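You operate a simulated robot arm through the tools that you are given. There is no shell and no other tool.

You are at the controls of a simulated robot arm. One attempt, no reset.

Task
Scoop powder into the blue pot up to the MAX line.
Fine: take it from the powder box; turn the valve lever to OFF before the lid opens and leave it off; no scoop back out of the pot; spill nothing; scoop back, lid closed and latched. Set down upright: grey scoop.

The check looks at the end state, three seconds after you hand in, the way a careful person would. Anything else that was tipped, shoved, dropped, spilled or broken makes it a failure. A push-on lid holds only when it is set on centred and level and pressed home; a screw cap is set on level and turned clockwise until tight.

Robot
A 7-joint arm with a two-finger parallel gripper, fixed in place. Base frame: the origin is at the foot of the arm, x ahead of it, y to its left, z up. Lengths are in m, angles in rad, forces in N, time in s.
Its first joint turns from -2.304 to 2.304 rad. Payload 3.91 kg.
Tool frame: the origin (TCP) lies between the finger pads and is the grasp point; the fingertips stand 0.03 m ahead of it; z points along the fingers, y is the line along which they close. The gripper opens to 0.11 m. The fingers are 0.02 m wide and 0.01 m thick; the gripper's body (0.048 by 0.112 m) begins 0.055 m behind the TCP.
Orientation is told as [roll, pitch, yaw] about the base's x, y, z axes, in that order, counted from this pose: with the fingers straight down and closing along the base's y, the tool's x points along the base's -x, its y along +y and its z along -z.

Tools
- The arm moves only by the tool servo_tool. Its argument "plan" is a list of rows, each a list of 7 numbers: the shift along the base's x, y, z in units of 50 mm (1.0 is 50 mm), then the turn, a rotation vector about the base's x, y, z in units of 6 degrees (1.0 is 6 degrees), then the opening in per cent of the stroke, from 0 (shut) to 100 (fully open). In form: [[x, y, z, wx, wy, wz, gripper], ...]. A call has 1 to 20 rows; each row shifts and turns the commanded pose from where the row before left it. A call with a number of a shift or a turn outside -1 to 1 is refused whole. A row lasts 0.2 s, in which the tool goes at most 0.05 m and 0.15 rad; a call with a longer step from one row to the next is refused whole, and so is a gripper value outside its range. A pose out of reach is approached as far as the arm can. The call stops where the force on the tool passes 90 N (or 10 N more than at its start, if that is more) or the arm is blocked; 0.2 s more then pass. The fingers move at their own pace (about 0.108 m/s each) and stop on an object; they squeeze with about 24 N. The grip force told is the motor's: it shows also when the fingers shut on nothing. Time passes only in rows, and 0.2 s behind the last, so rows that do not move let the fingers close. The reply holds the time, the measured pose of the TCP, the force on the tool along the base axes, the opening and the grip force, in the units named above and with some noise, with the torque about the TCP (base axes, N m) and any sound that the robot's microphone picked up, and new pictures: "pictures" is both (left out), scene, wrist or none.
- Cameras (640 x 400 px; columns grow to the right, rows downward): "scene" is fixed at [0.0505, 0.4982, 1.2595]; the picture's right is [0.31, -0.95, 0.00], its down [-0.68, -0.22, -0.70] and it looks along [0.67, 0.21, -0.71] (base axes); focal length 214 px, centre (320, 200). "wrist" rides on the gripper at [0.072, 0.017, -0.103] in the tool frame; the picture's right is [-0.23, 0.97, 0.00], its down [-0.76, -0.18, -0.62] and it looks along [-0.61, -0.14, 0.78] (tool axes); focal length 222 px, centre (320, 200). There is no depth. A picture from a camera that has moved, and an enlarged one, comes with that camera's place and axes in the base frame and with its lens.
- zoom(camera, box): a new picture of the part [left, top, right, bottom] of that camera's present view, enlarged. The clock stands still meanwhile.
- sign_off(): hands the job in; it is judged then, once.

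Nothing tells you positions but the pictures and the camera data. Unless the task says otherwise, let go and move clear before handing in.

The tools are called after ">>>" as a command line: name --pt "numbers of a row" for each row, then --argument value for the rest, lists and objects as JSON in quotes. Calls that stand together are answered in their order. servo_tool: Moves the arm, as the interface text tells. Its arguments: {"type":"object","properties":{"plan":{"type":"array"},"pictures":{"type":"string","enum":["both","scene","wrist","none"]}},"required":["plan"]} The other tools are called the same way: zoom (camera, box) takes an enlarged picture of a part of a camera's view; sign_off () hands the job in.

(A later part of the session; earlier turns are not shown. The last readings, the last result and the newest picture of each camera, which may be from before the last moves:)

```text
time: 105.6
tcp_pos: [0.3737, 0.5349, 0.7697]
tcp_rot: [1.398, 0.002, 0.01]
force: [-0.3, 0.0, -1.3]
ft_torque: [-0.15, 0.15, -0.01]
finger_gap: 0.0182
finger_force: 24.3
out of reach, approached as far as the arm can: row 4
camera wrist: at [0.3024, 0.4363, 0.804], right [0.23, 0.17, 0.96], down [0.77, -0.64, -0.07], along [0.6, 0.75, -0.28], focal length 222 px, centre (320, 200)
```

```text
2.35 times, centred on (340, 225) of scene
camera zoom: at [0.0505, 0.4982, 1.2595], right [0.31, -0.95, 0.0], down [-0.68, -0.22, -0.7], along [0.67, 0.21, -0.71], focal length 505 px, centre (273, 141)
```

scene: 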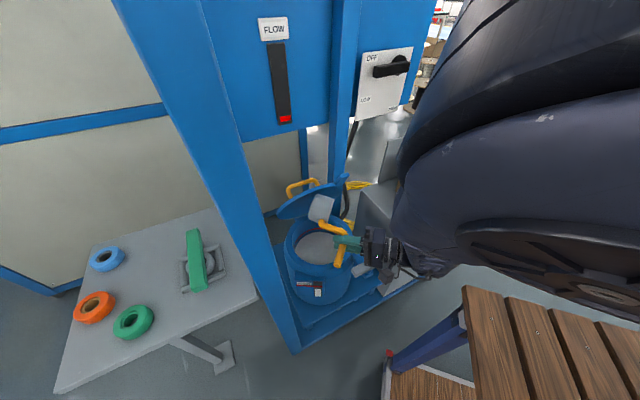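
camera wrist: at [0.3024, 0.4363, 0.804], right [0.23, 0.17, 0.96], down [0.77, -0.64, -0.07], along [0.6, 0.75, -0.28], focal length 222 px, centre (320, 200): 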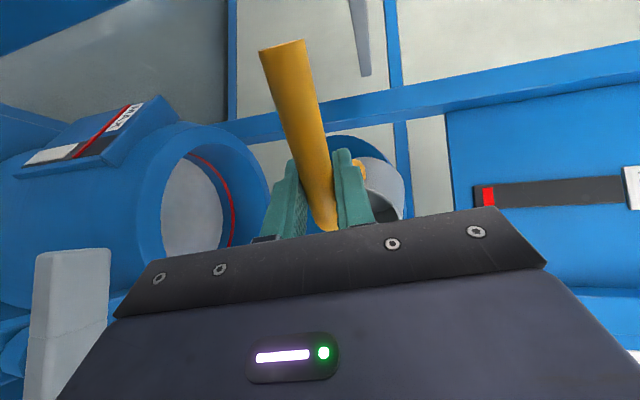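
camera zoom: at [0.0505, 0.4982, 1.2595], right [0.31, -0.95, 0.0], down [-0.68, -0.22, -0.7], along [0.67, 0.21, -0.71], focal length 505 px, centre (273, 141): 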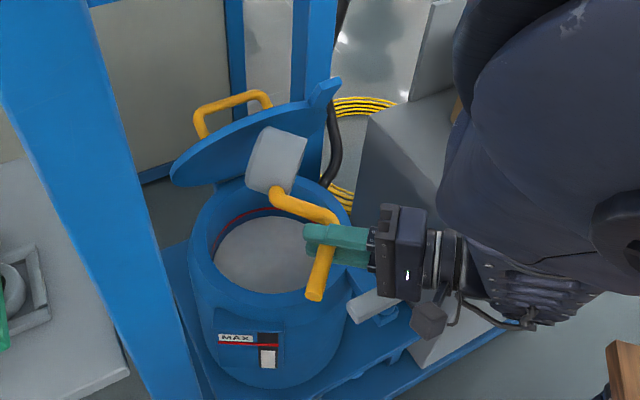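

The pour pose works at z≈0.77 with the mouth over the front half of the pot. Now I'll raise and roll back upright and head over to the powder box, with the cup slightly tilted for digging.

>>> servo_tool --pt "0 -0.2 0.8 0 0 0 0" --pt "0 -0.2 0.9 -1 0 0 0" --pt "0 -0.2 0.9 -1 0 0 0" --pt "0 -0.2 0.9 -1 0 0 0" --pt "0.6 -0.4 0.5 -1 0 0 0" --pt "0.62 -0.42 0 -1 0 0 0" --pt "0.62 -0.42 0 -1 0 0 0" --pt "0.62 -0.42 0 -1 0 0 0" --pt "0.62 -0.42 0 -1 0 0 0" --pt "0.62 -0.42 0 -1 0 0 0" --pt "0.62 -0.42 0 -1 0 0 0" --pt "0.62 -0.42 0 -1 0 0 0" --pt "0.62 -0.42 0 -1 0 0 0" --pt "0.62 -0.42 0 -1 0 0 0" --pt "0.62 -0.42 0 -1 0 0 0" --pt "0.62 -0.42 0 -1 0 0 0" --pt "0.15 -0.1 0 -0.9 0 0 0" --pt "0 0 0 0 0 0 0" --pictures "both"

>>> zoom --camera "scene" --box '[360, 80, 500, 220]'

>>> zoom --camera "wrist" --box '[160, 0, 480, 240]'

```text
time: 109.4
tcp_pos: [0.7541, 0.239, 0.9719]
tcp_rot: [-0.263, -0.004, 0.0]
force: [0.1, 0.0, -2.1]
ft_torque: [0.04, 0.11, -0.04]
finger_gap: 0.0185
finger_force: 23.6
camera wrist: at [0.6807, 0.2819, 1.067], right [0.23, 0.94, -0.25], down [0.76, -0.01, 0.65], along [0.61, -0.34, -0.72], focal length 222 px, centre (320, 200)
```

scene: 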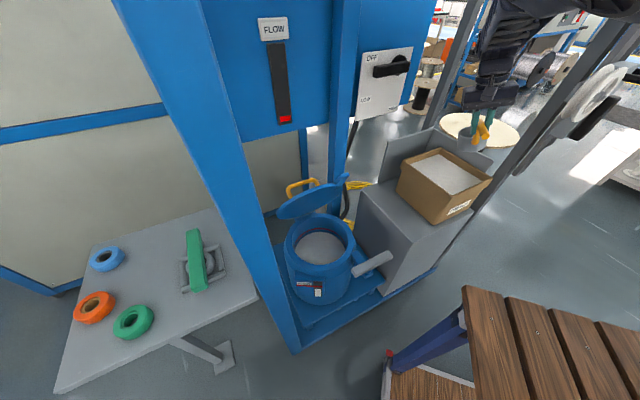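
wrist: 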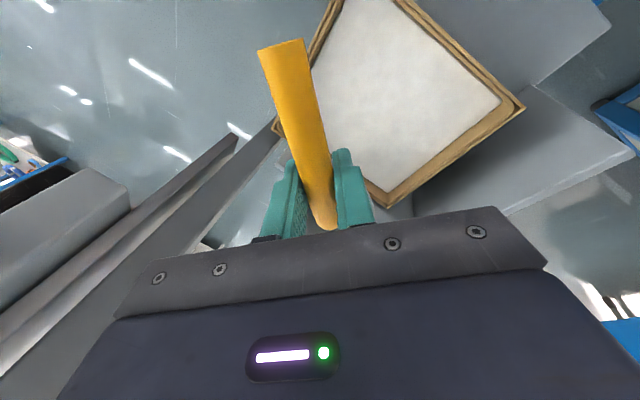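

```text
2.86 times, centred on (430, 150) of scene
camera zoom: at [0.0505, 0.4982, 1.2595], right [0.31, -0.95, 0.0], down [-0.68, -0.22, -0.7], along [0.67, 0.21, -0.71], focal length 613 px, centre (6, 343)
```

zoom: 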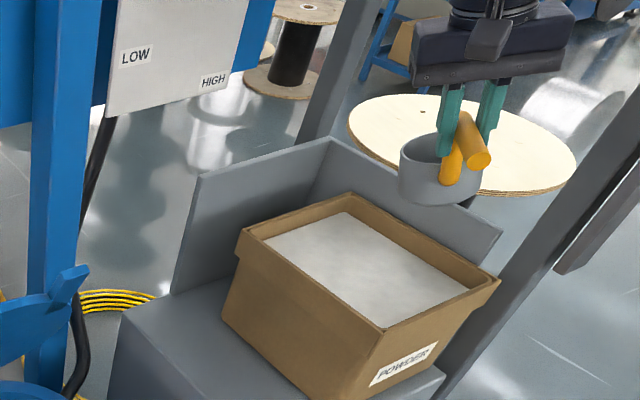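

```text
1.67 times, centred on (320, 120) of wrist
camera zoom: at [0.6807, 0.2819, 1.067], right [0.23, 0.94, -0.25], down [0.76, -0.01, 0.65], along [0.61, -0.34, -0.72], focal length 370 px, centre (320, 333)
```

zoom: 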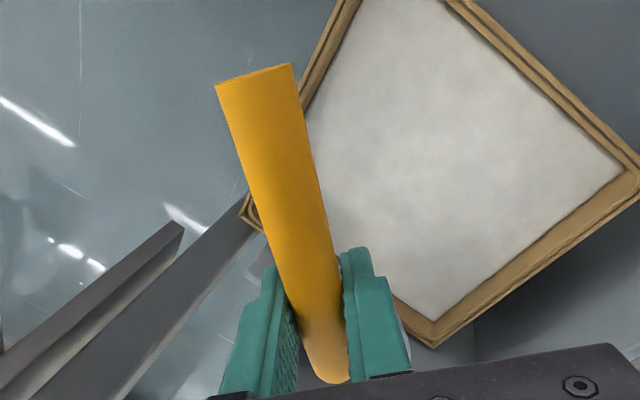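

I'm over the box, cup tilted about 25°. I'll lower toward the powder in steps and watch the force.

>>> servo_tool --pt "-0.08 0.12 -0.8 0 0 0 0" --pt "0 0 -0.8 0 0 0 0" --pt "0 0 -0.6 0 0 0 0" --pt "0 0 -0.3 0 0 0 0" --pt "0 0 0 0 0 0 0" --pictures "both"

>>> zoom --camera "scene" --box '[380, 120, 500, 230]'

>>> zoom --camera "wrist" --box '[160, 0, 480, 240]'

```text
time: 110.6
tcp_pos: [0.7478, 0.2444, 0.8474]
tcp_rot: [-0.261, 0.001, 0.0]
force: [-16.5, 10.8, 11.9]
ft_torque: [-0.13, -0.09, 0.38]
finger_gap: 0.0183
finger_force: 24.4
camera wrist: at [0.6757, 0.2866, 0.9415], right [0.23, 0.94, -0.25], down [0.76, -0.01, 0.65], along [0.61, -0.34, -0.72], focal length 222 px, centre (320, 200)
```

scene: 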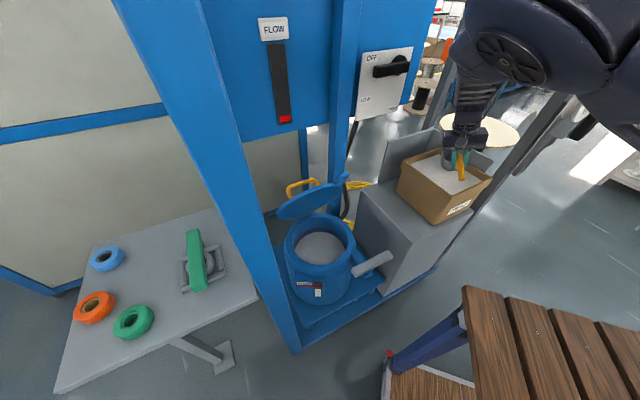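
wrist: 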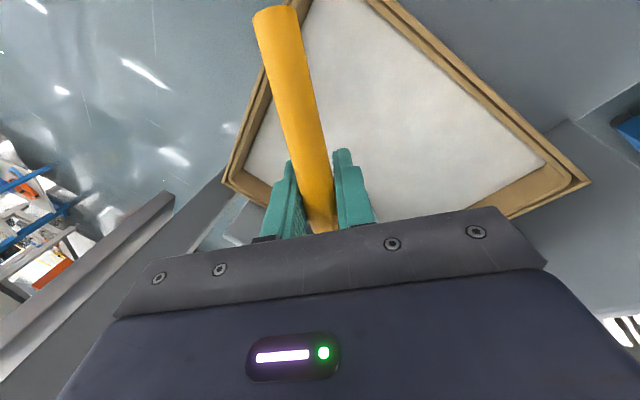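

```text
3.64 times, centred on (440, 175) of scene
camera zoom: at [0.0505, 0.4982, 1.2595], right [0.31, -0.95, 0.0], down [-0.68, -0.22, -0.7], along [0.67, 0.21, -0.71], focal length 780 px, centre (-116, 291)
```

zoom: 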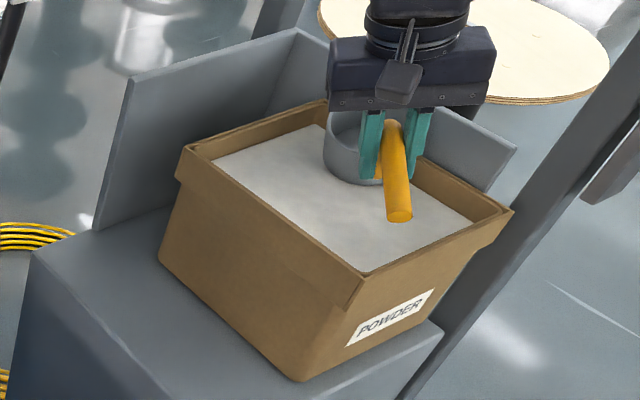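

```text
1.67 times, centred on (320, 120) of wrist
camera zoom: at [0.6757, 0.2866, 0.9415], right [0.23, 0.94, -0.25], down [0.76, -0.01, 0.65], along [0.61, -0.34, -0.72], focal length 370 px, centre (320, 333)
```

zoom: 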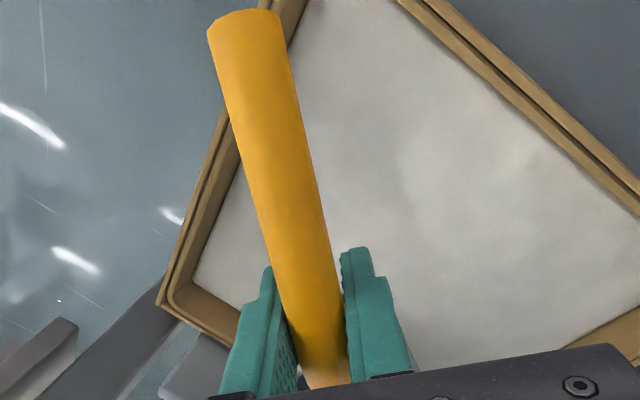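

There's a sideways force of about 20 N here, so something is touching. I'll look closer before going on.

>>> zoom --camera "scene" --box '[415, 125, 490, 195]'

```text
5.71 times, centred on (452, 160) of scene
camera zoom: at [0.0505, 0.4982, 1.2595], right [0.31, -0.95, 0.0], down [-0.68, -0.22, -0.7], along [0.67, 0.21, -0.71], focal length 1226 px, centre (-437, 429)
```

zoom: 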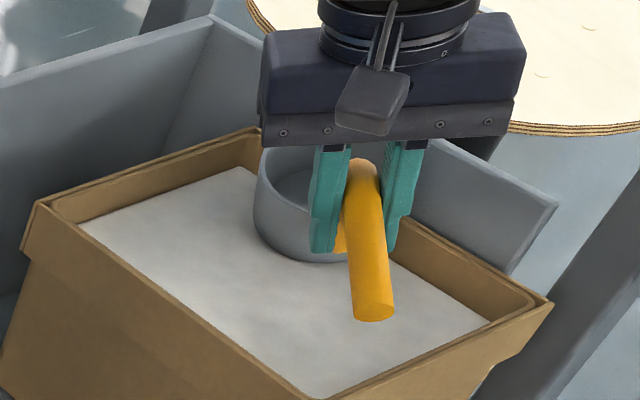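

The cup is resting on the powder surface, and comparing pictures shows the scoop has been slowly slipping in roll inside the grip, so this grasp isn't secure enough to dig. I'll lift out and regrasp at the bend, where the pads can trap both the bar and the riser.

>>> servo_tool --pt "0 0 0.5 0 0 0 0" --pt "0 0 0.9 0 0 0 0" --pt "0 0 0.9 0 0 0 0" --pt "0 0 0.5 0 0 0 0" --pt "0 0 0 0 0 0 0" --pictures "both"

>>> zoom --camera "scene" --box '[415, 85, 490, 155]'

>>> zoom --camera "scene" --box '[380, 120, 500, 230]'

```text
time: 111.8
tcp_pos: [0.7475, 0.2415, 0.9871]
tcp_rot: [-0.263, -0.002, -0.002]
force: [0.5, 1.1, -2.6]
ft_torque: [-0.01, 0.23, 0.0]
finger_gap: 0.0183
finger_force: 23.4
camera wrist: at [0.676, 0.2855, 1.0816], right [0.23, 0.94, -0.25], down [0.76, -0.01, 0.65], along [0.61, -0.34, -0.72], focal length 222 px, centre (320, 200)
```

scene: 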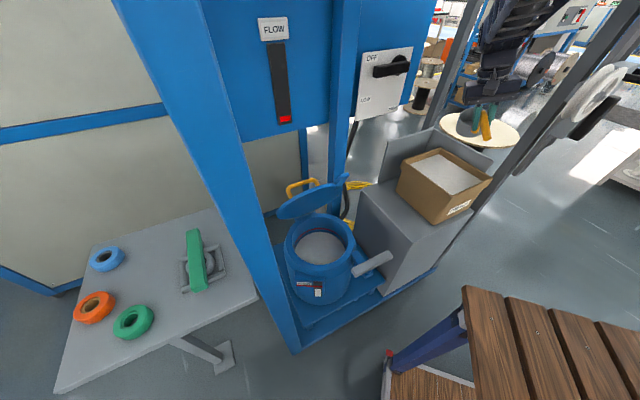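
wrist: 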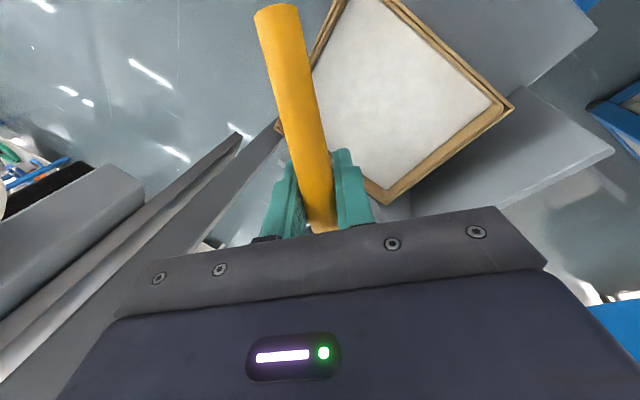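

```text
5.71 times, centred on (452, 120) of scene
camera zoom: at [0.0505, 0.4982, 1.2595], right [0.31, -0.95, 0.0], down [-0.68, -0.22, -0.7], along [0.67, 0.21, -0.71], focal length 1226 px, centre (-437, 657)
```

zoom: 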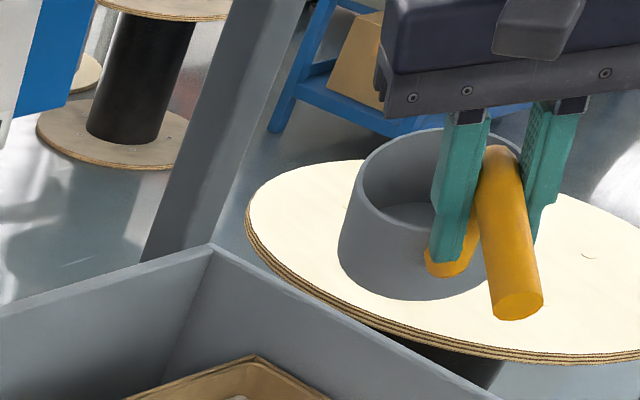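

```text
3.64 times, centred on (440, 175) of scene
camera zoom: at [0.0505, 0.4982, 1.2595], right [0.31, -0.95, 0.0], down [-0.68, -0.22, -0.7], along [0.67, 0.21, -0.71], focal length 780 px, centre (-116, 291)
```

zoom: 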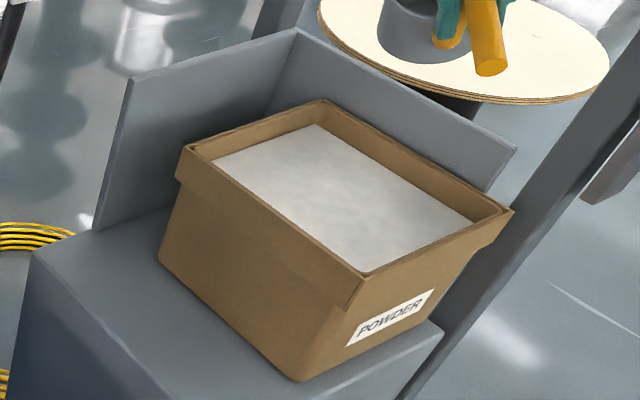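

The cup is still empty and the box undisturbed. The scoop is pitched about 14° cup-up and rolled about −7°, so I'll level it in the air and bring it above the free strip to set it down again.

>>> servo_tool --pt "-0.5 0.35 0 0.6 0.8 0 0" --pt "-0.6 0.4 0 0.55 0.8 0 0" --pt "-0.6 0.4 0 0 0.75 0 0" --pt "-0.6 0.4 0 0 0 0 0" --pt "-0.6 0.4 0 0 0 0 0" --pt "-0.4 0.25 0 0 0 0 0" --pt "0 0 0 0 0 0 0" --pictures "both"

>>> zoom --camera "scene" --box '[370, 70, 490, 180]'

>>> zoom --camera "wrist" --box '[160, 0, 480, 240]'

```text
time: 113.4
tcp_pos: [0.5832, 0.3544, 0.9867]
tcp_rot: [-0.141, 0.244, 0.009]
force: [-1.0, 0.2, -1.7]
ft_torque: [0.01, 0.16, -0.04]
finger_gap: 0.0183
finger_force: 23.4
camera wrist: at [0.5374, 0.3842, 1.1009], right [0.18, 0.97, -0.19], down [0.9, -0.08, 0.44], along [0.41, -0.25, -0.88], focal length 222 px, centre (320, 200)
```

scene: 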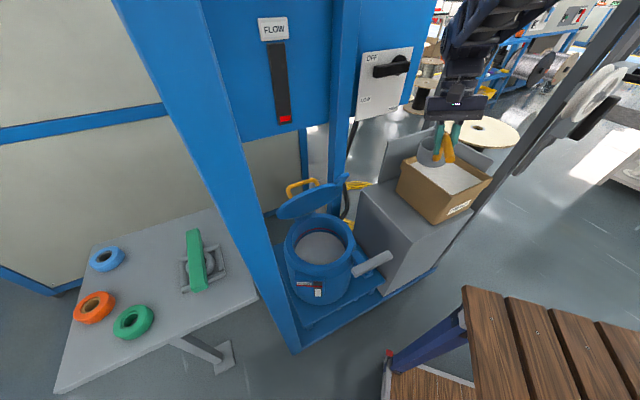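
wrist: 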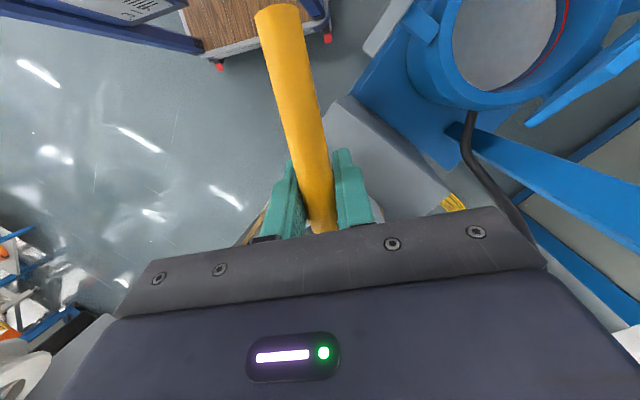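

```text
3.64 times, centred on (430, 125) of scene
camera zoom: at [0.0505, 0.4982, 1.2595], right [0.31, -0.95, 0.0], down [-0.68, -0.22, -0.7], along [0.67, 0.21, -0.71], focal length 780 px, centre (-80, 473)
```

zoom: 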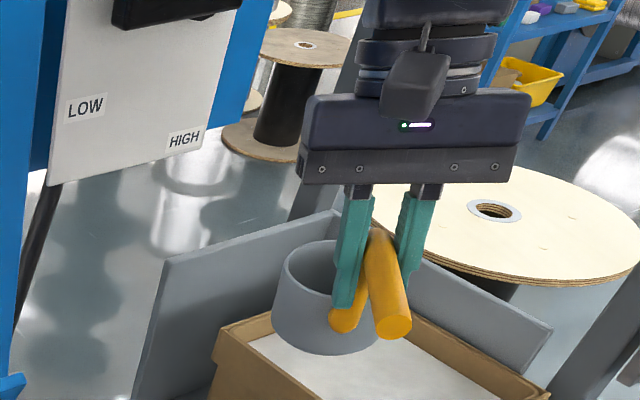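

```text
1.67 times, centred on (320, 120) of wrist
camera zoom: at [0.5374, 0.3842, 1.1009], right [0.18, 0.97, -0.19], down [0.9, -0.08, 0.44], along [0.41, -0.25, -0.88], focal length 370 px, centre (320, 333)
```

zoom: 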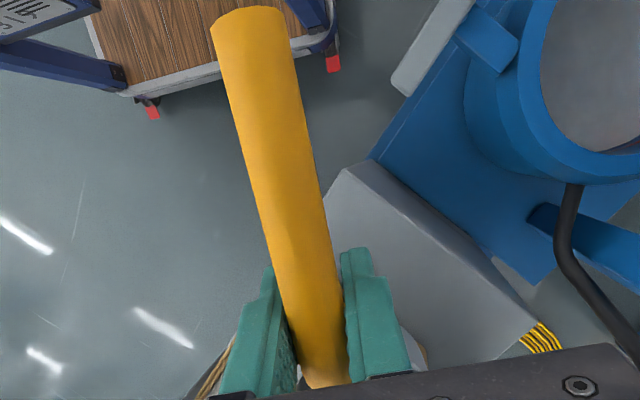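

Level within about 3°. Lowering toward the strip.

>>> servo_tool --pt "-0.06 0 -0.9 0 0 0 0" --pt "0 0 -0.9 0 0 0 0" --pt "0 0 -0.9 0 0 0 0" --pt "0 0 -0.9 0 0 0 0" --pt "0 0 -0.9 0 0 0 0" --pt "0 0 -0.2 0 0 0 0" --pt "0 0 0 0 0 0 0" --pictures "both"

>>> zoom --camera "scene" --box '[360, 140, 470, 240]'

```text
time: 115.0
tcp_pos: [0.5802, 0.3533, 0.75]
tcp_rot: [-0.141, 0.245, 0.009]
force: [0.0, -0.7, -1.7]
ft_torque: [0.02, 0.12, 0.0]
finger_gap: 0.0185
finger_force: 23.7
camera wrist: at [0.5349, 0.3846, 0.8641], right [0.18, 0.97, -0.19], down [0.9, -0.08, 0.44], along [0.41, -0.25, -0.88], focal length 222 px, centre (320, 200)
```

scene: 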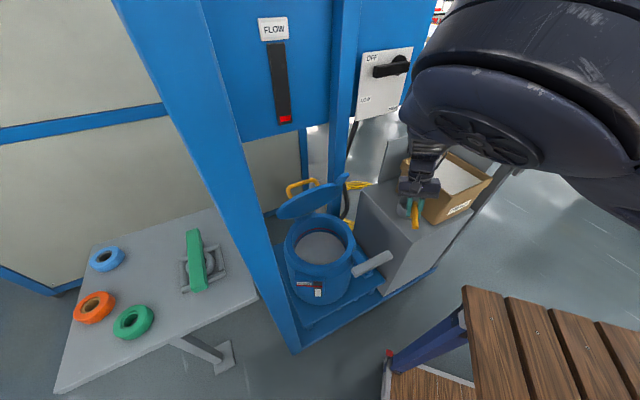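
wrist: 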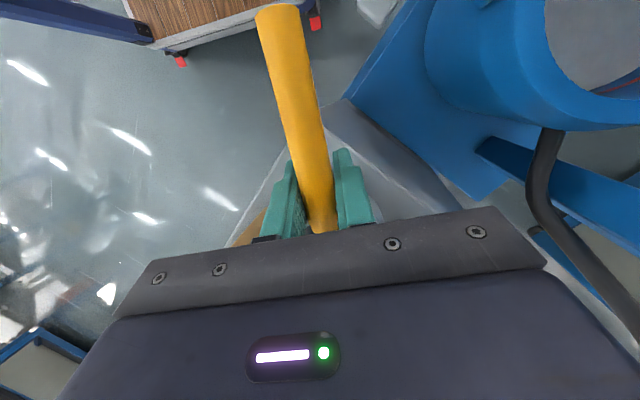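

```text
4.00 times, centred on (415, 190) of scene
camera zoom: at [0.0505, 0.4982, 1.2595], right [0.31, -0.95, 0.0], down [-0.68, -0.22, -0.7], along [0.67, 0.21, -0.71], focal length 858 px, centre (-60, 240)
```

zoom: 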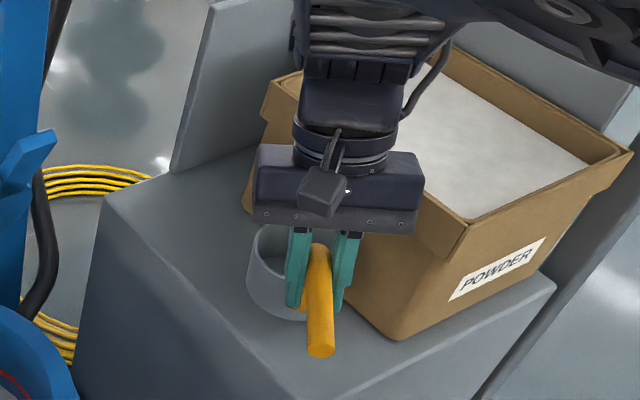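

>>> servo_tool --pt "0 0 -0.2 0 0 0 0" --pt "0 0 -0.1 0 0 0 0" --pt "0 0 0 0 0 0 0" --pictures "none"

>>> servo_tool --pt "0 0 -0.08 0 0 0 0" --pt "0 0 0 0 0 0 0" --pictures "none"

```text
time: 115.8
tcp_pos: [0.5816, 0.3526, 0.7363]
tcp_rot: [-0.14, 0.245, 0.008]
force: [-0.2, -1.2, -1.9]
ft_torque: [-0.03, 0.14, 0.0]
finger_gap: 0.0185
finger_force: 24.3
```

```text
time: 116.4
tcp_pos: [0.5807, 0.3546, 0.7317]
tcp_rot: [-0.141, 0.244, 0.01]
force: [-0.5, 0.5, -1.3]
ft_torque: [-0.01, 0.1, -0.04]
finger_gap: 0.0183
finger_force: 24.5
```

>>> servo_tool --pt "0 0 -0.08 0 0 0 0" --pt "0 0 0 0 0 0 0" --pictures "none"

>>> servo_tool --pt "0 0 -0.08 0 0 0 0" --pt "0 0 0 0 0 0 0" --pictures "none"

```text
time: 117.0
tcp_pos: [0.582, 0.3538, 0.7294]
tcp_rot: [-0.141, 0.244, 0.008]
force: [-4.0, -4.3, 18.9]
ft_torque: [0.07, -0.58, -0.11]
finger_gap: 0.0186
finger_force: 24.1
```

```text
time: 117.6
tcp_pos: [0.5811, 0.3551, 0.7232]
tcp_rot: [-0.141, 0.243, 0.009]
force: [-7.5, -3.4, 19.8]
ft_torque: [0.08, -0.32, -0.03]
finger_gap: 0.0187
finger_force: 23.6
```

Touched down at z≈0.729. Easing off and releasing.

>>> servo_tool --pt "0 0 0.06 0 0 0 0" --pt "0 0 0 0 0 0 20" --pt "0 0 0 0 0 0 45" --pt "0 0 0 0 0 0 45" --pt "0 0 0 0 0 0 45" --pt "0.02 0.05 0.4 0 0 0 45" --pt "0.12 0.07 0.6 0 0 0 45" --pt "0.15 0.09 0.8 0 0 0 45" --pt "0 0 0.8 0 0 0 45" --pt "0 0 0.8 0 0 0 45" --pt "0 0 0 0 0 0 45" --pictures "both"

>>> zoom --camera "scene" --box '[360, 140, 470, 240]'

>>> zoom --camera "wrist" --box '[200, 0, 440, 240]'

```text
time: 120.0
tcp_pos: [0.5974, 0.3651, 0.8976]
tcp_rot: [-0.141, 0.245, 0.008]
force: [0.3, -0.4, 0.0]
ft_torque: [-0.01, -0.03, -0.02]
finger_gap: 0.0496
finger_force: 0.1
camera wrist: at [0.5514, 0.3958, 1.0116], right [0.18, 0.97, -0.19], down [0.9, -0.08, 0.44], along [0.41, -0.25, -0.88], focal length 222 px, centre (320, 200)
```

scene: 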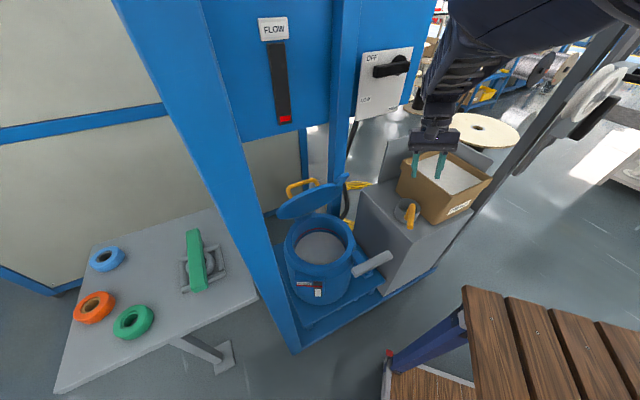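
wrist: 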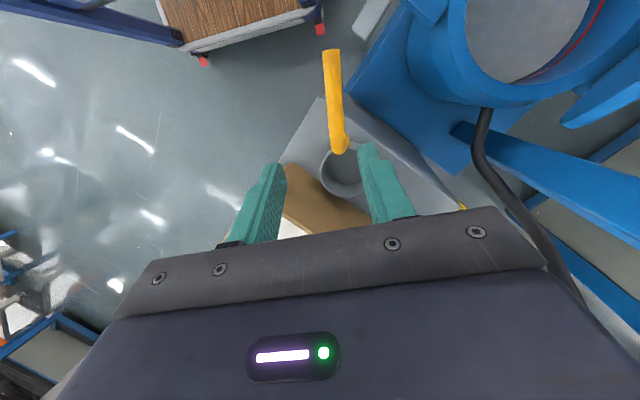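

```text
4.00 times, centred on (415, 190) of scene
camera zoom: at [0.0505, 0.4982, 1.2595], right [0.31, -0.95, 0.0], down [-0.68, -0.22, -0.7], along [0.67, 0.21, -0.71], focal length 858 px, centre (-60, 240)
```

zoom: 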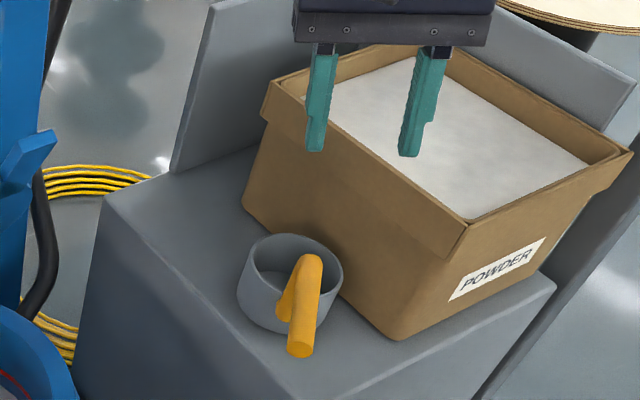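

```text
1.67 times, centred on (320, 120) of wrist
camera zoom: at [0.5514, 0.3958, 1.0116], right [0.18, 0.97, -0.19], down [0.9, -0.08, 0.44], along [0.41, -0.25, -0.88], focal length 370 px, centre (320, 333)
```

zoom: 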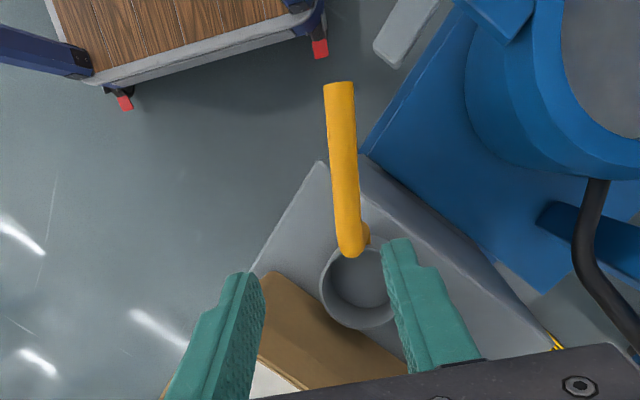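

Scoop is upright again: the bar runs from (0.511, 0.363) to the bend near (0.605, 0.355), z≈0.741. Now I'll approach from behind with the tool pitched 40° forward along the bar, so the pads clamp both bar and riser at the bend.

>>> servo_tool --pt "-0.2 0 0.1 0 -1 0 45" --pt "-0.2 0 0.1 0 -1 0 45" --pt "-0.2 0 0.1 0 -0.34 0 45" --pt "-0.2 0 0.1 1 0 0 45" --pt "-0.2 0 0 0.35 0 0 45" --pt "-0.2 0 0 0 -1 0 45" --pt "-0.2 0 0 0 -1 0 45" --pt "-0.2 0 0 0 -1 0 45" --pt "-0.2 0 0 0 -1 0 45" --pt "-0.15 0 0 0 -1 0 45" --pt "0 0 0 0 -1 0 45" --pt "0 0 0 0 -0.67 0 45" --pt "0 0 0 0 0 -0.8 45" --pt "0 0 0 0 0 0 45" --pictures "both"

>>> zoom --camera "wrist" --box '[200, 0, 440, 240]'

```text
time: 123.0
tcp_pos: [0.4996, 0.3648, 0.9168]
tcp_rot: [-0.009, -0.699, -0.073]
force: [-0.6, 0.4, 0.2]
ft_torque: [0.03, 0.0, 0.02]
finger_gap: 0.0497
finger_force: 0.0
camera wrist: at [0.3784, 0.3915, 0.949], right [0.25, 0.96, 0.14], down [0.17, -0.18, 0.97], along [0.95, -0.22, -0.21], focal length 222 px, centre (320, 200)
```

scene: 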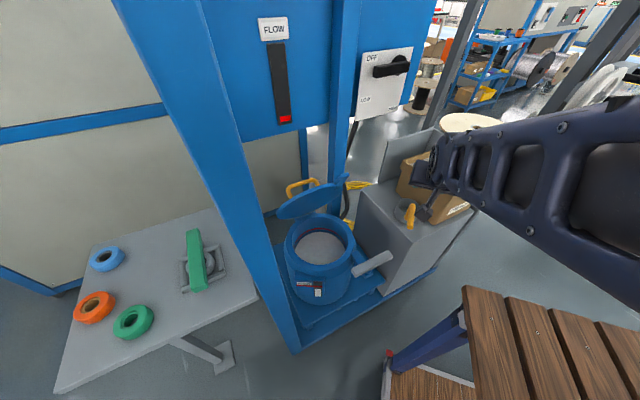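
wrist: 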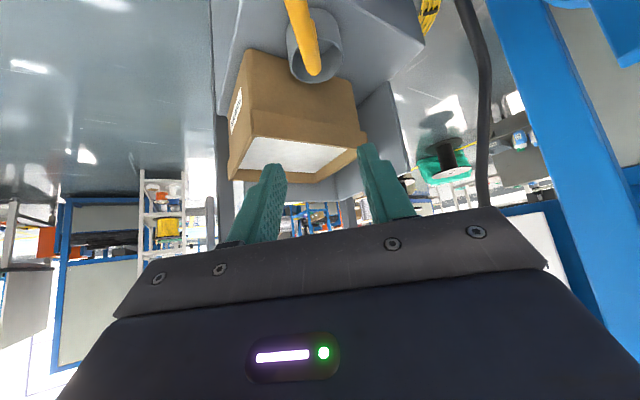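

```text
1.67 times, centred on (320, 120) of wrist
camera zoom: at [0.3784, 0.3915, 0.949], right [0.25, 0.96, 0.14], down [0.17, -0.18, 0.97], along [0.95, -0.22, -0.21], focal length 370 px, centre (320, 333)
```

zoom: 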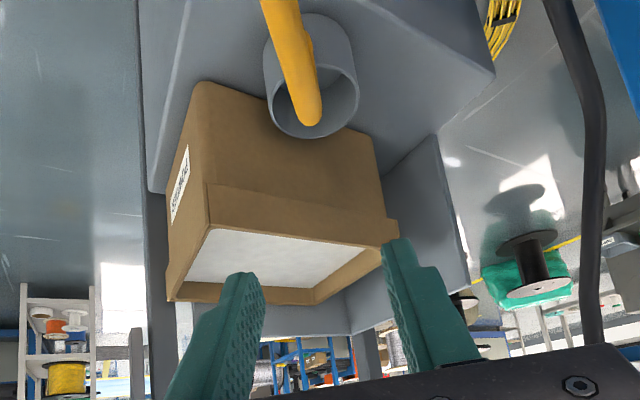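

Orientation is right: the tool looks along the bar from behind. I'll move to the pre-grasp point.

>>> servo_tool --pt "0.15 -0.03 -0.8 0 0 0 45" --pt "0.16 -0.03 -0.86 0 0 0 45" --pt "0 0 0 0 0 0 45" --pictures "wrist"

>>> zoom --camera "wrist" --box '[200, 0, 440, 240]'

>>> zoom --camera "scene" --box '[360, 140, 470, 240]'

```text
time: 123.8
tcp_pos: [0.5122, 0.3617, 0.832]
tcp_rot: [-0.009, -0.701, -0.071]
force: [0.1, -0.1, 0.5]
ft_torque: [0.02, -0.02, 0.01]
finger_gap: 0.0497
finger_force: 0.3
camera wrist: at [0.3931, 0.388, 0.8649], right [0.25, 0.96, 0.14], down [0.17, -0.18, 0.97], along [0.95, -0.22, -0.21], focal length 222 px, centre (320, 200)
```

wrist: 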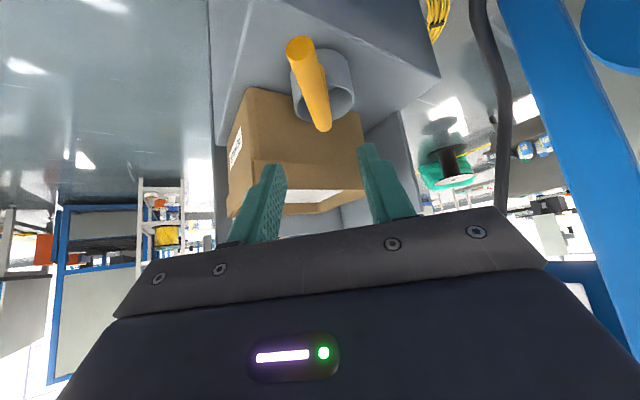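

```text
1.67 times, centred on (320, 120) of wrist
camera zoom: at [0.3931, 0.388, 0.8649], right [0.25, 0.96, 0.14], down [0.17, -0.18, 0.97], along [0.95, -0.22, -0.21], focal length 370 px, centre (320, 333)
```

zoom: 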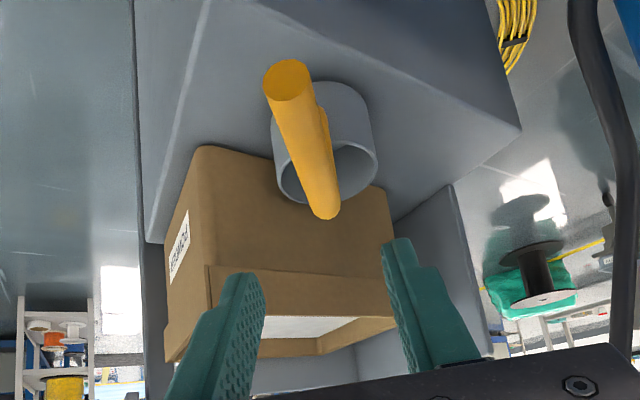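

```text
4.00 times, centred on (415, 190) of scene
camera zoom: at [0.0505, 0.4982, 1.2595], right [0.31, -0.95, 0.0], down [-0.68, -0.22, -0.7], along [0.67, 0.21, -0.71], focal length 858 px, centre (-60, 240)
```

zoom: 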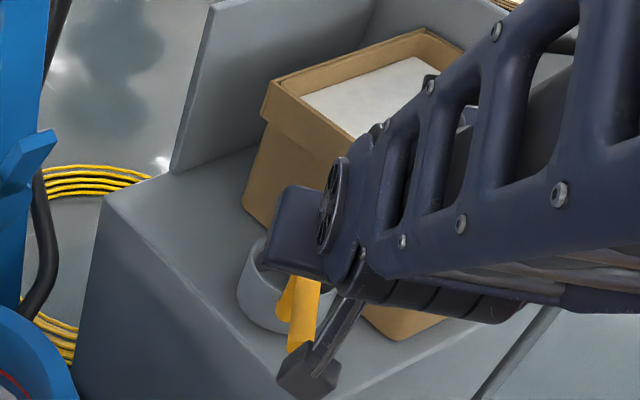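

Aligned: the tool axis points right at the bend. Advancing most of the way.

>>> servo_tool --pt "0.555 -0.04 -0.664 0 0 0 45" --pt "0.555 -0.04 -0.664 0 0 0 45" --pt "0 0 0 0 0 0 45" --pictures "wrist"

>>> zoom --camera "wrist" --box '[200, 0, 440, 240]'

```text
time: 124.6
tcp_pos: [0.5681, 0.3594, 0.7675]
tcp_rot: [-0.007, -0.701, -0.07]
force: [0.4, -0.2, -0.2]
ft_torque: [0.01, 0.01, -0.01]
finger_gap: 0.0497
finger_force: 0.1
camera wrist: at [0.4477, 0.385, 0.7996], right [0.25, 0.96, 0.14], down [0.17, -0.18, 0.97], along [0.95, -0.22, -0.21], focal length 222 px, centre (320, 200)
```

wrist: 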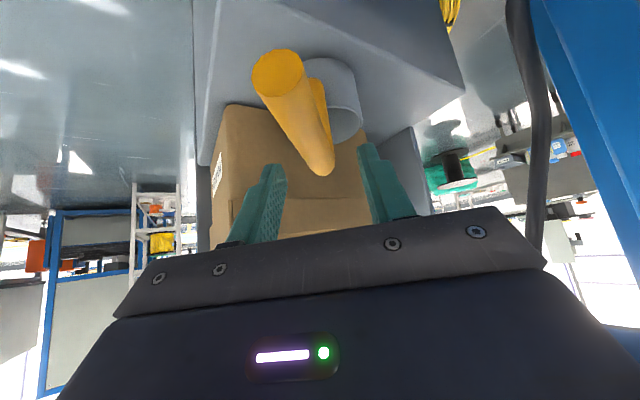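

```text
1.67 times, centred on (320, 120) of wrist
camera zoom: at [0.4477, 0.385, 0.7996], right [0.25, 0.96, 0.14], down [0.17, -0.18, 0.97], along [0.95, -0.22, -0.21], focal length 370 px, centre (320, 333)
```

zoom: 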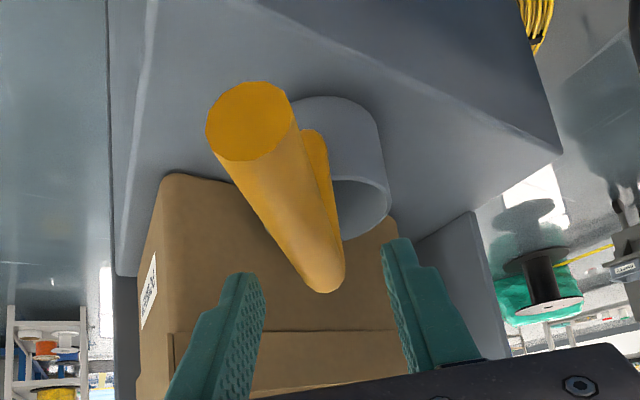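

>>> servo_tool --pt "0.3 -0.044 -0.33 0 0 0 45" --pt "0.3 -0.044 -0.33 0 0 0 45" --pt "0 0 0 0 0 0 45" --pictures "wrist"

>>> zoom --camera "wrist" --box '[200, 0, 440, 240]'

>>> zoom --camera "scene" --box '[370, 160, 450, 235]'

```text
time: 125.4
tcp_pos: [0.5994, 0.3537, 0.7325]
tcp_rot: [-0.009, -0.7, -0.071]
force: [-0.6, -0.4, -0.4]
ft_torque: [-0.01, 0.01, -0.03]
finger_gap: 0.0498
finger_force: 0.1
camera wrist: at [0.4792, 0.38, 0.7655], right [0.25, 0.96, 0.14], down [0.17, -0.18, 0.97], along [0.95, -0.22, -0.21], focal length 222 px, centre (320, 200)
```

wrist: 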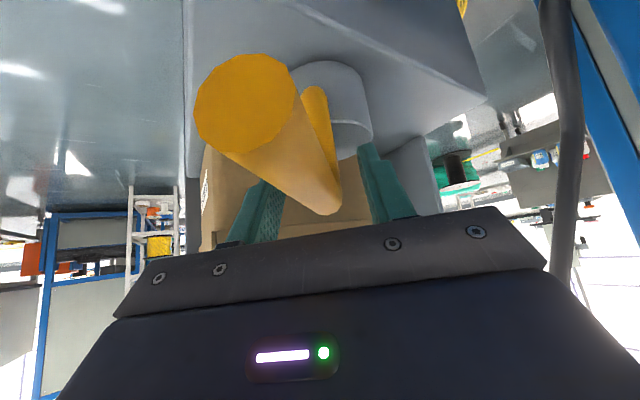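

```text
1.67 times, centred on (320, 120) of wrist
camera zoom: at [0.4792, 0.38, 0.7655], right [0.25, 0.96, 0.14], down [0.17, -0.18, 0.97], along [0.95, -0.22, -0.21], focal length 370 px, centre (320, 333)
```

zoom: 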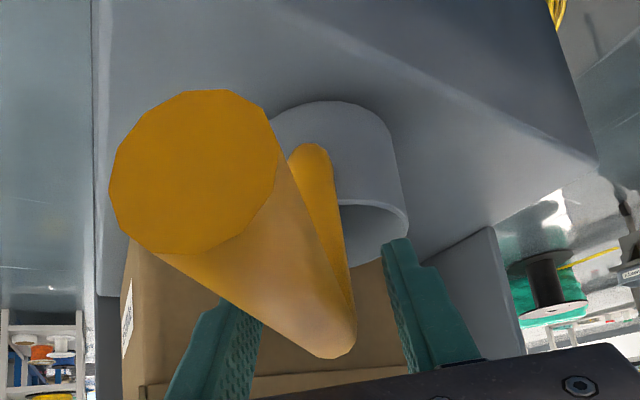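

```text
5.33 times, centred on (410, 198) of scene
camera zoom: at [0.0505, 0.4982, 1.2595], right [0.31, -0.95, 0.0], down [-0.68, -0.22, -0.7], along [0.67, 0.21, -0.71], focal length 1144 px, centre (-160, 213)
```

zoom: 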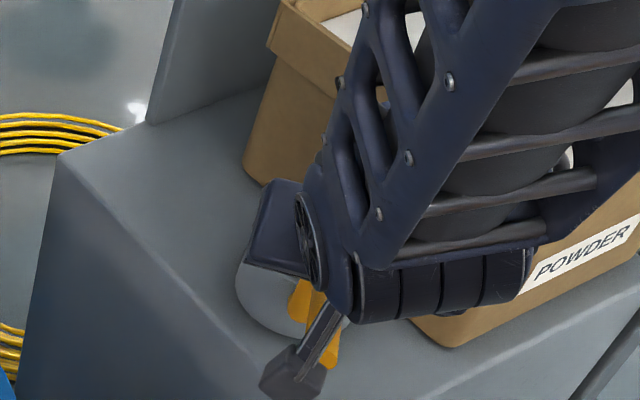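

The bend is between the pads with no contact force. Closing.

>>> servo_tool --pt "0 0 0 0 0 0 30" --pt "0 0 0 0 0 0 15" --pt "0 0 0 0 0 0 0" --pt "0 0 0 0 0 0 0" --pt "0 0 0 0 0 0 0" --pictures "wrist"

>>> zoom --camera "wrist" --box '[200, 0, 440, 240]'

```text
time: 126.6
tcp_pos: [0.5995, 0.3543, 0.7339]
tcp_rot: [-0.007, -0.699, -0.072]
force: [-0.1, 0.6, 1.6]
ft_torque: [0.18, -0.18, 0.01]
finger_gap: 0.0187
finger_force: 23.8
camera wrist: at [0.4792, 0.38, 0.7658], right [0.25, 0.96, 0.14], down [0.17, -0.18, 0.97], along [0.95, -0.22, -0.21], focal length 222 px, centre (320, 200)
```

wrist: 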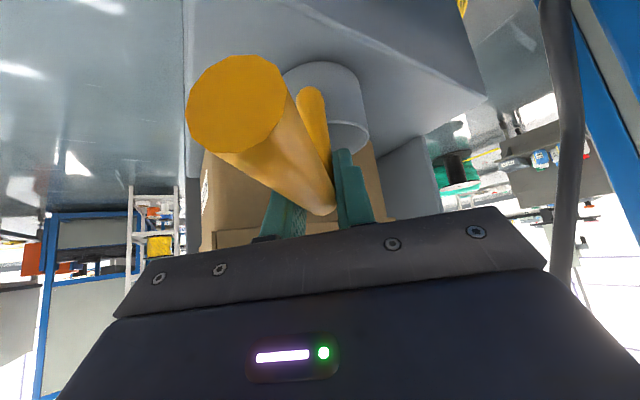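

```text
1.67 times, centred on (320, 120) of wrist
camera zoom: at [0.4792, 0.38, 0.7658], right [0.25, 0.96, 0.14], down [0.17, -0.18, 0.97], along [0.95, -0.22, -0.21], focal length 370 px, centre (320, 333)
```

zoom: 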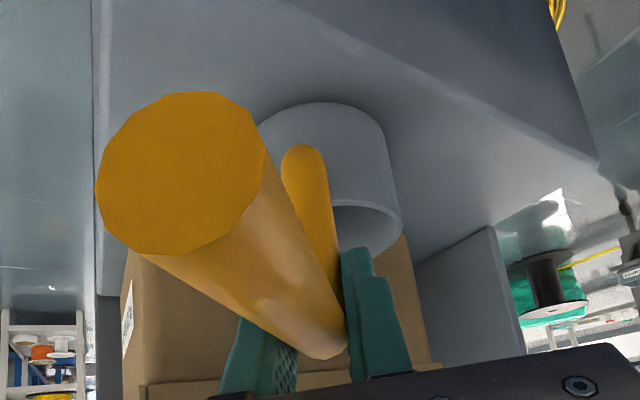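

Good clamp on bar and riser. Lifting straight up.

>>> servo_tool --pt "0 0 0.3 0 0 0 0" --pt "0 0 0.7 0 0 0 0" --pt "0 0 0.9 0 0 0 0" --pt "0 0 0.9 0 0 0 0" --pt "0 0 0.9 0 0 0 0" --pt "0 0 0.3 0 0 0 0" --pt "0 0 0 0 0 0 0" --pictures "both"

>>> zoom --camera "wrist" --box '[200, 0, 440, 240]'

>>> zoom --camera "scene" --box '[360, 80, 480, 190]'

```text
time: 128.2
tcp_pos: [0.6003, 0.3529, 0.9342]
tcp_rot: [-0.009, -0.7, -0.071]
force: [-1.0, 0.5, -1.7]
ft_torque: [0.06, 0.11, -0.01]
finger_gap: 0.0188
finger_force: 23.7
camera wrist: at [0.4801, 0.3793, 0.9668], right [0.25, 0.96, 0.14], down [0.17, -0.18, 0.97], along [0.95, -0.22, -0.21], focal length 222 px, centre (320, 200)
```

scene: 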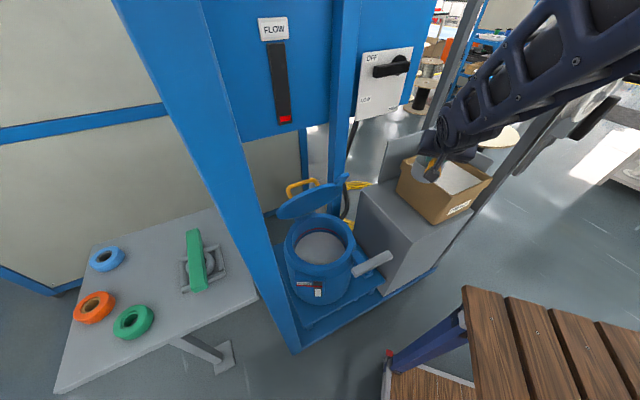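
wrist: 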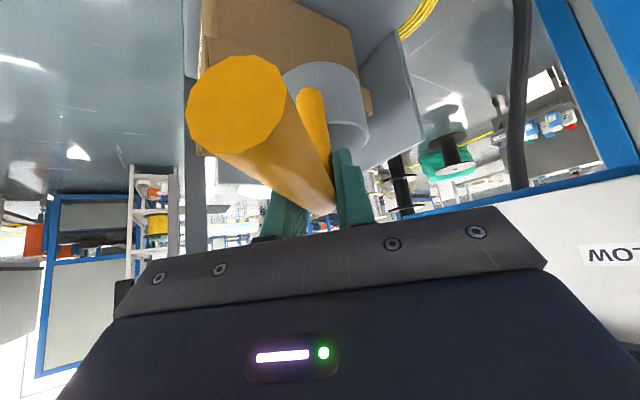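

```text
1.67 times, centred on (320, 120) of wrist
camera zoom: at [0.4801, 0.3793, 0.9668], right [0.25, 0.96, 0.14], down [0.17, -0.18, 0.97], along [0.95, -0.22, -0.21], focal length 370 px, centre (320, 333)
```

zoom: 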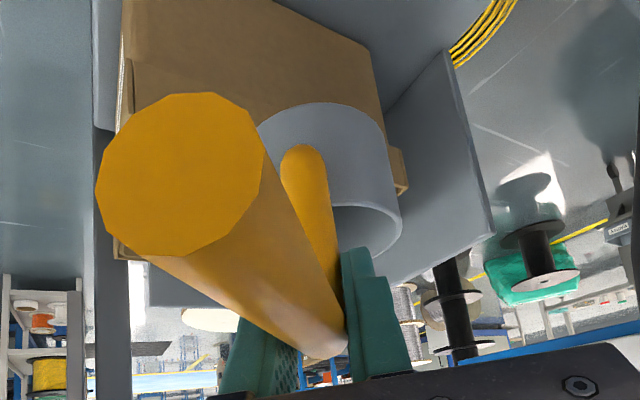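

```text
3.64 times, centred on (420, 135) of scene
camera zoom: at [0.0505, 0.4982, 1.2595], right [0.31, -0.95, 0.0], down [-0.68, -0.22, -0.7], along [0.67, 0.21, -0.71], focal length 780 px, centre (-44, 436)
```

zoom: 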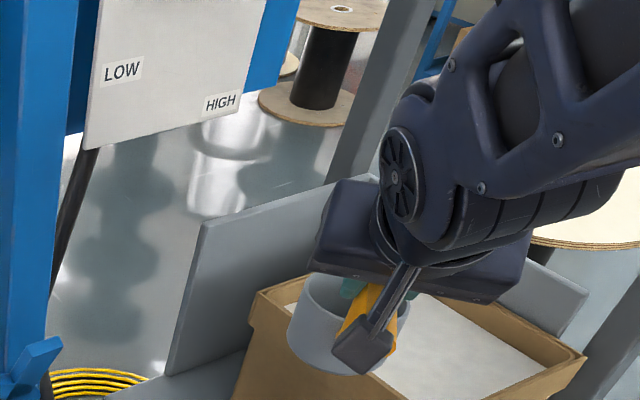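

The scoop sits exactly as gripped (wrist view unchanged). I'll do one quick empty pour rehearsal with this new grip over the pot front to confirm reach and that nothing slips.

>>> servo_tool --pt "-0.42 0.32 0.04 0 0 0.94 0" --pt "-0.42 0.32 0.04 0 0 0.94 0" --pt "-0.42 0.32 0.04 0 0 0.94 0" --pt "-0.42 0.32 0.04 0 0 0.94 0" --pt "-0.42 0.32 0.04 0 0 0.94 0" --pt "-0.42 0.32 0.04 0 0 0.94 0" --pt "-0.42 0.32 0.04 0 0 0.94 0" --pt "-0.42 0.32 0.04 0 0 0.94 0" --pt "0 0 0 1 0.855 0 0" --pt "0 0 0 1 0.855 0 0" --pt "0 0 0 1 0.855 0 0" --pt "0 0 0 1 0.855 0 0" --pt "0 0 0 1 0.855 0 0" --pt "0 0 0 1 0.855 0 0" --pt "0 0 0 1 0.855 0 0" --pt "0 0 0 1 0.855 0 0" --pt "0 0 0 1 0.855 0 0" --pt "0 0 0 1 0.855 0 0" --pt "0 0 0 1 0.855 0 0" --pictures "both"

>>> zoom --camera "wrist" --box '[200, 0, 440, 240]'

>>> zoom --camera "scene" --box '[260, 110, 420, 280]'

```text
time: 132.2
tcp_pos: [0.4311, 0.4812, 0.9508]
tcp_rot: [1.527, -0.04, 0.009]
force: [-0.8, 0.2, -1.9]
ft_torque: [-0.2, -0.05, 0.01]
finger_gap: 0.019
finger_force: 24.5
camera wrist: at [0.359, 0.378, 0.9682], right [0.19, 0.04, 0.98], down [0.77, -0.62, -0.12], along [0.61, 0.78, -0.15], focal length 222 px, centre (320, 200)
```

scene: 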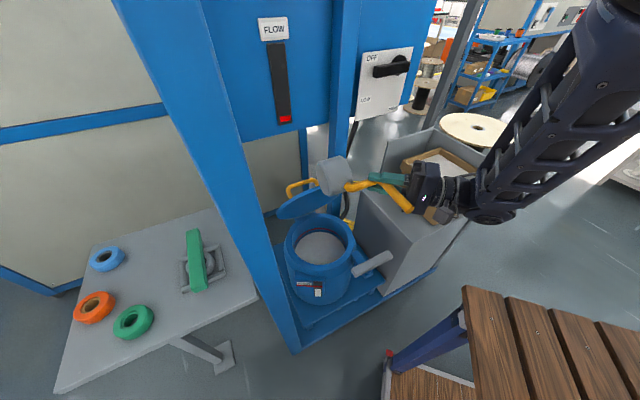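
wrist: 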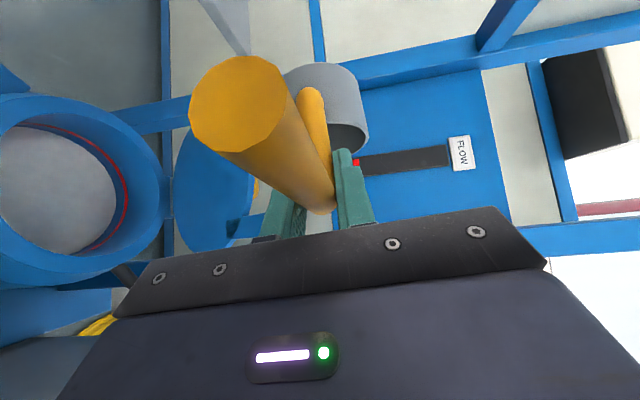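

```text
1.67 times, centred on (320, 120) of wrist
camera zoom: at [0.359, 0.378, 0.9682], right [0.19, 0.04, 0.98], down [0.77, -0.62, -0.12], along [0.61, 0.78, -0.15], focal length 370 px, centre (320, 333)
```

zoom: 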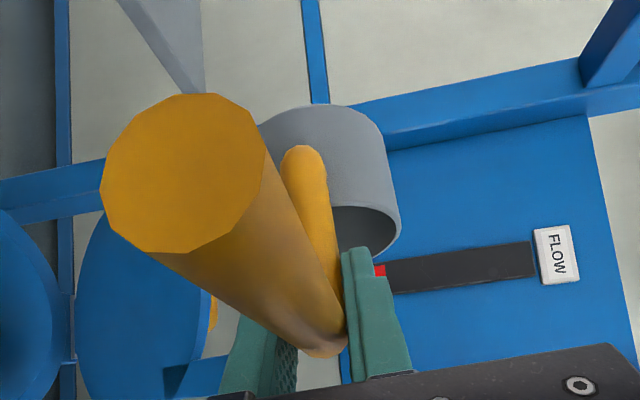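

```text
2.35 times, centred on (340, 195) of scene
camera zoom: at [0.0505, 0.4982, 1.2595], right [0.31, -0.95, 0.0], down [-0.68, -0.22, -0.7], along [0.67, 0.21, -0.71], focal length 505 px, centre (273, 212)
```

zoom: 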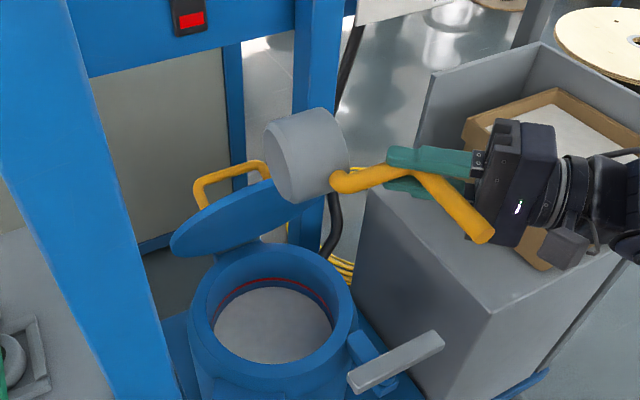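

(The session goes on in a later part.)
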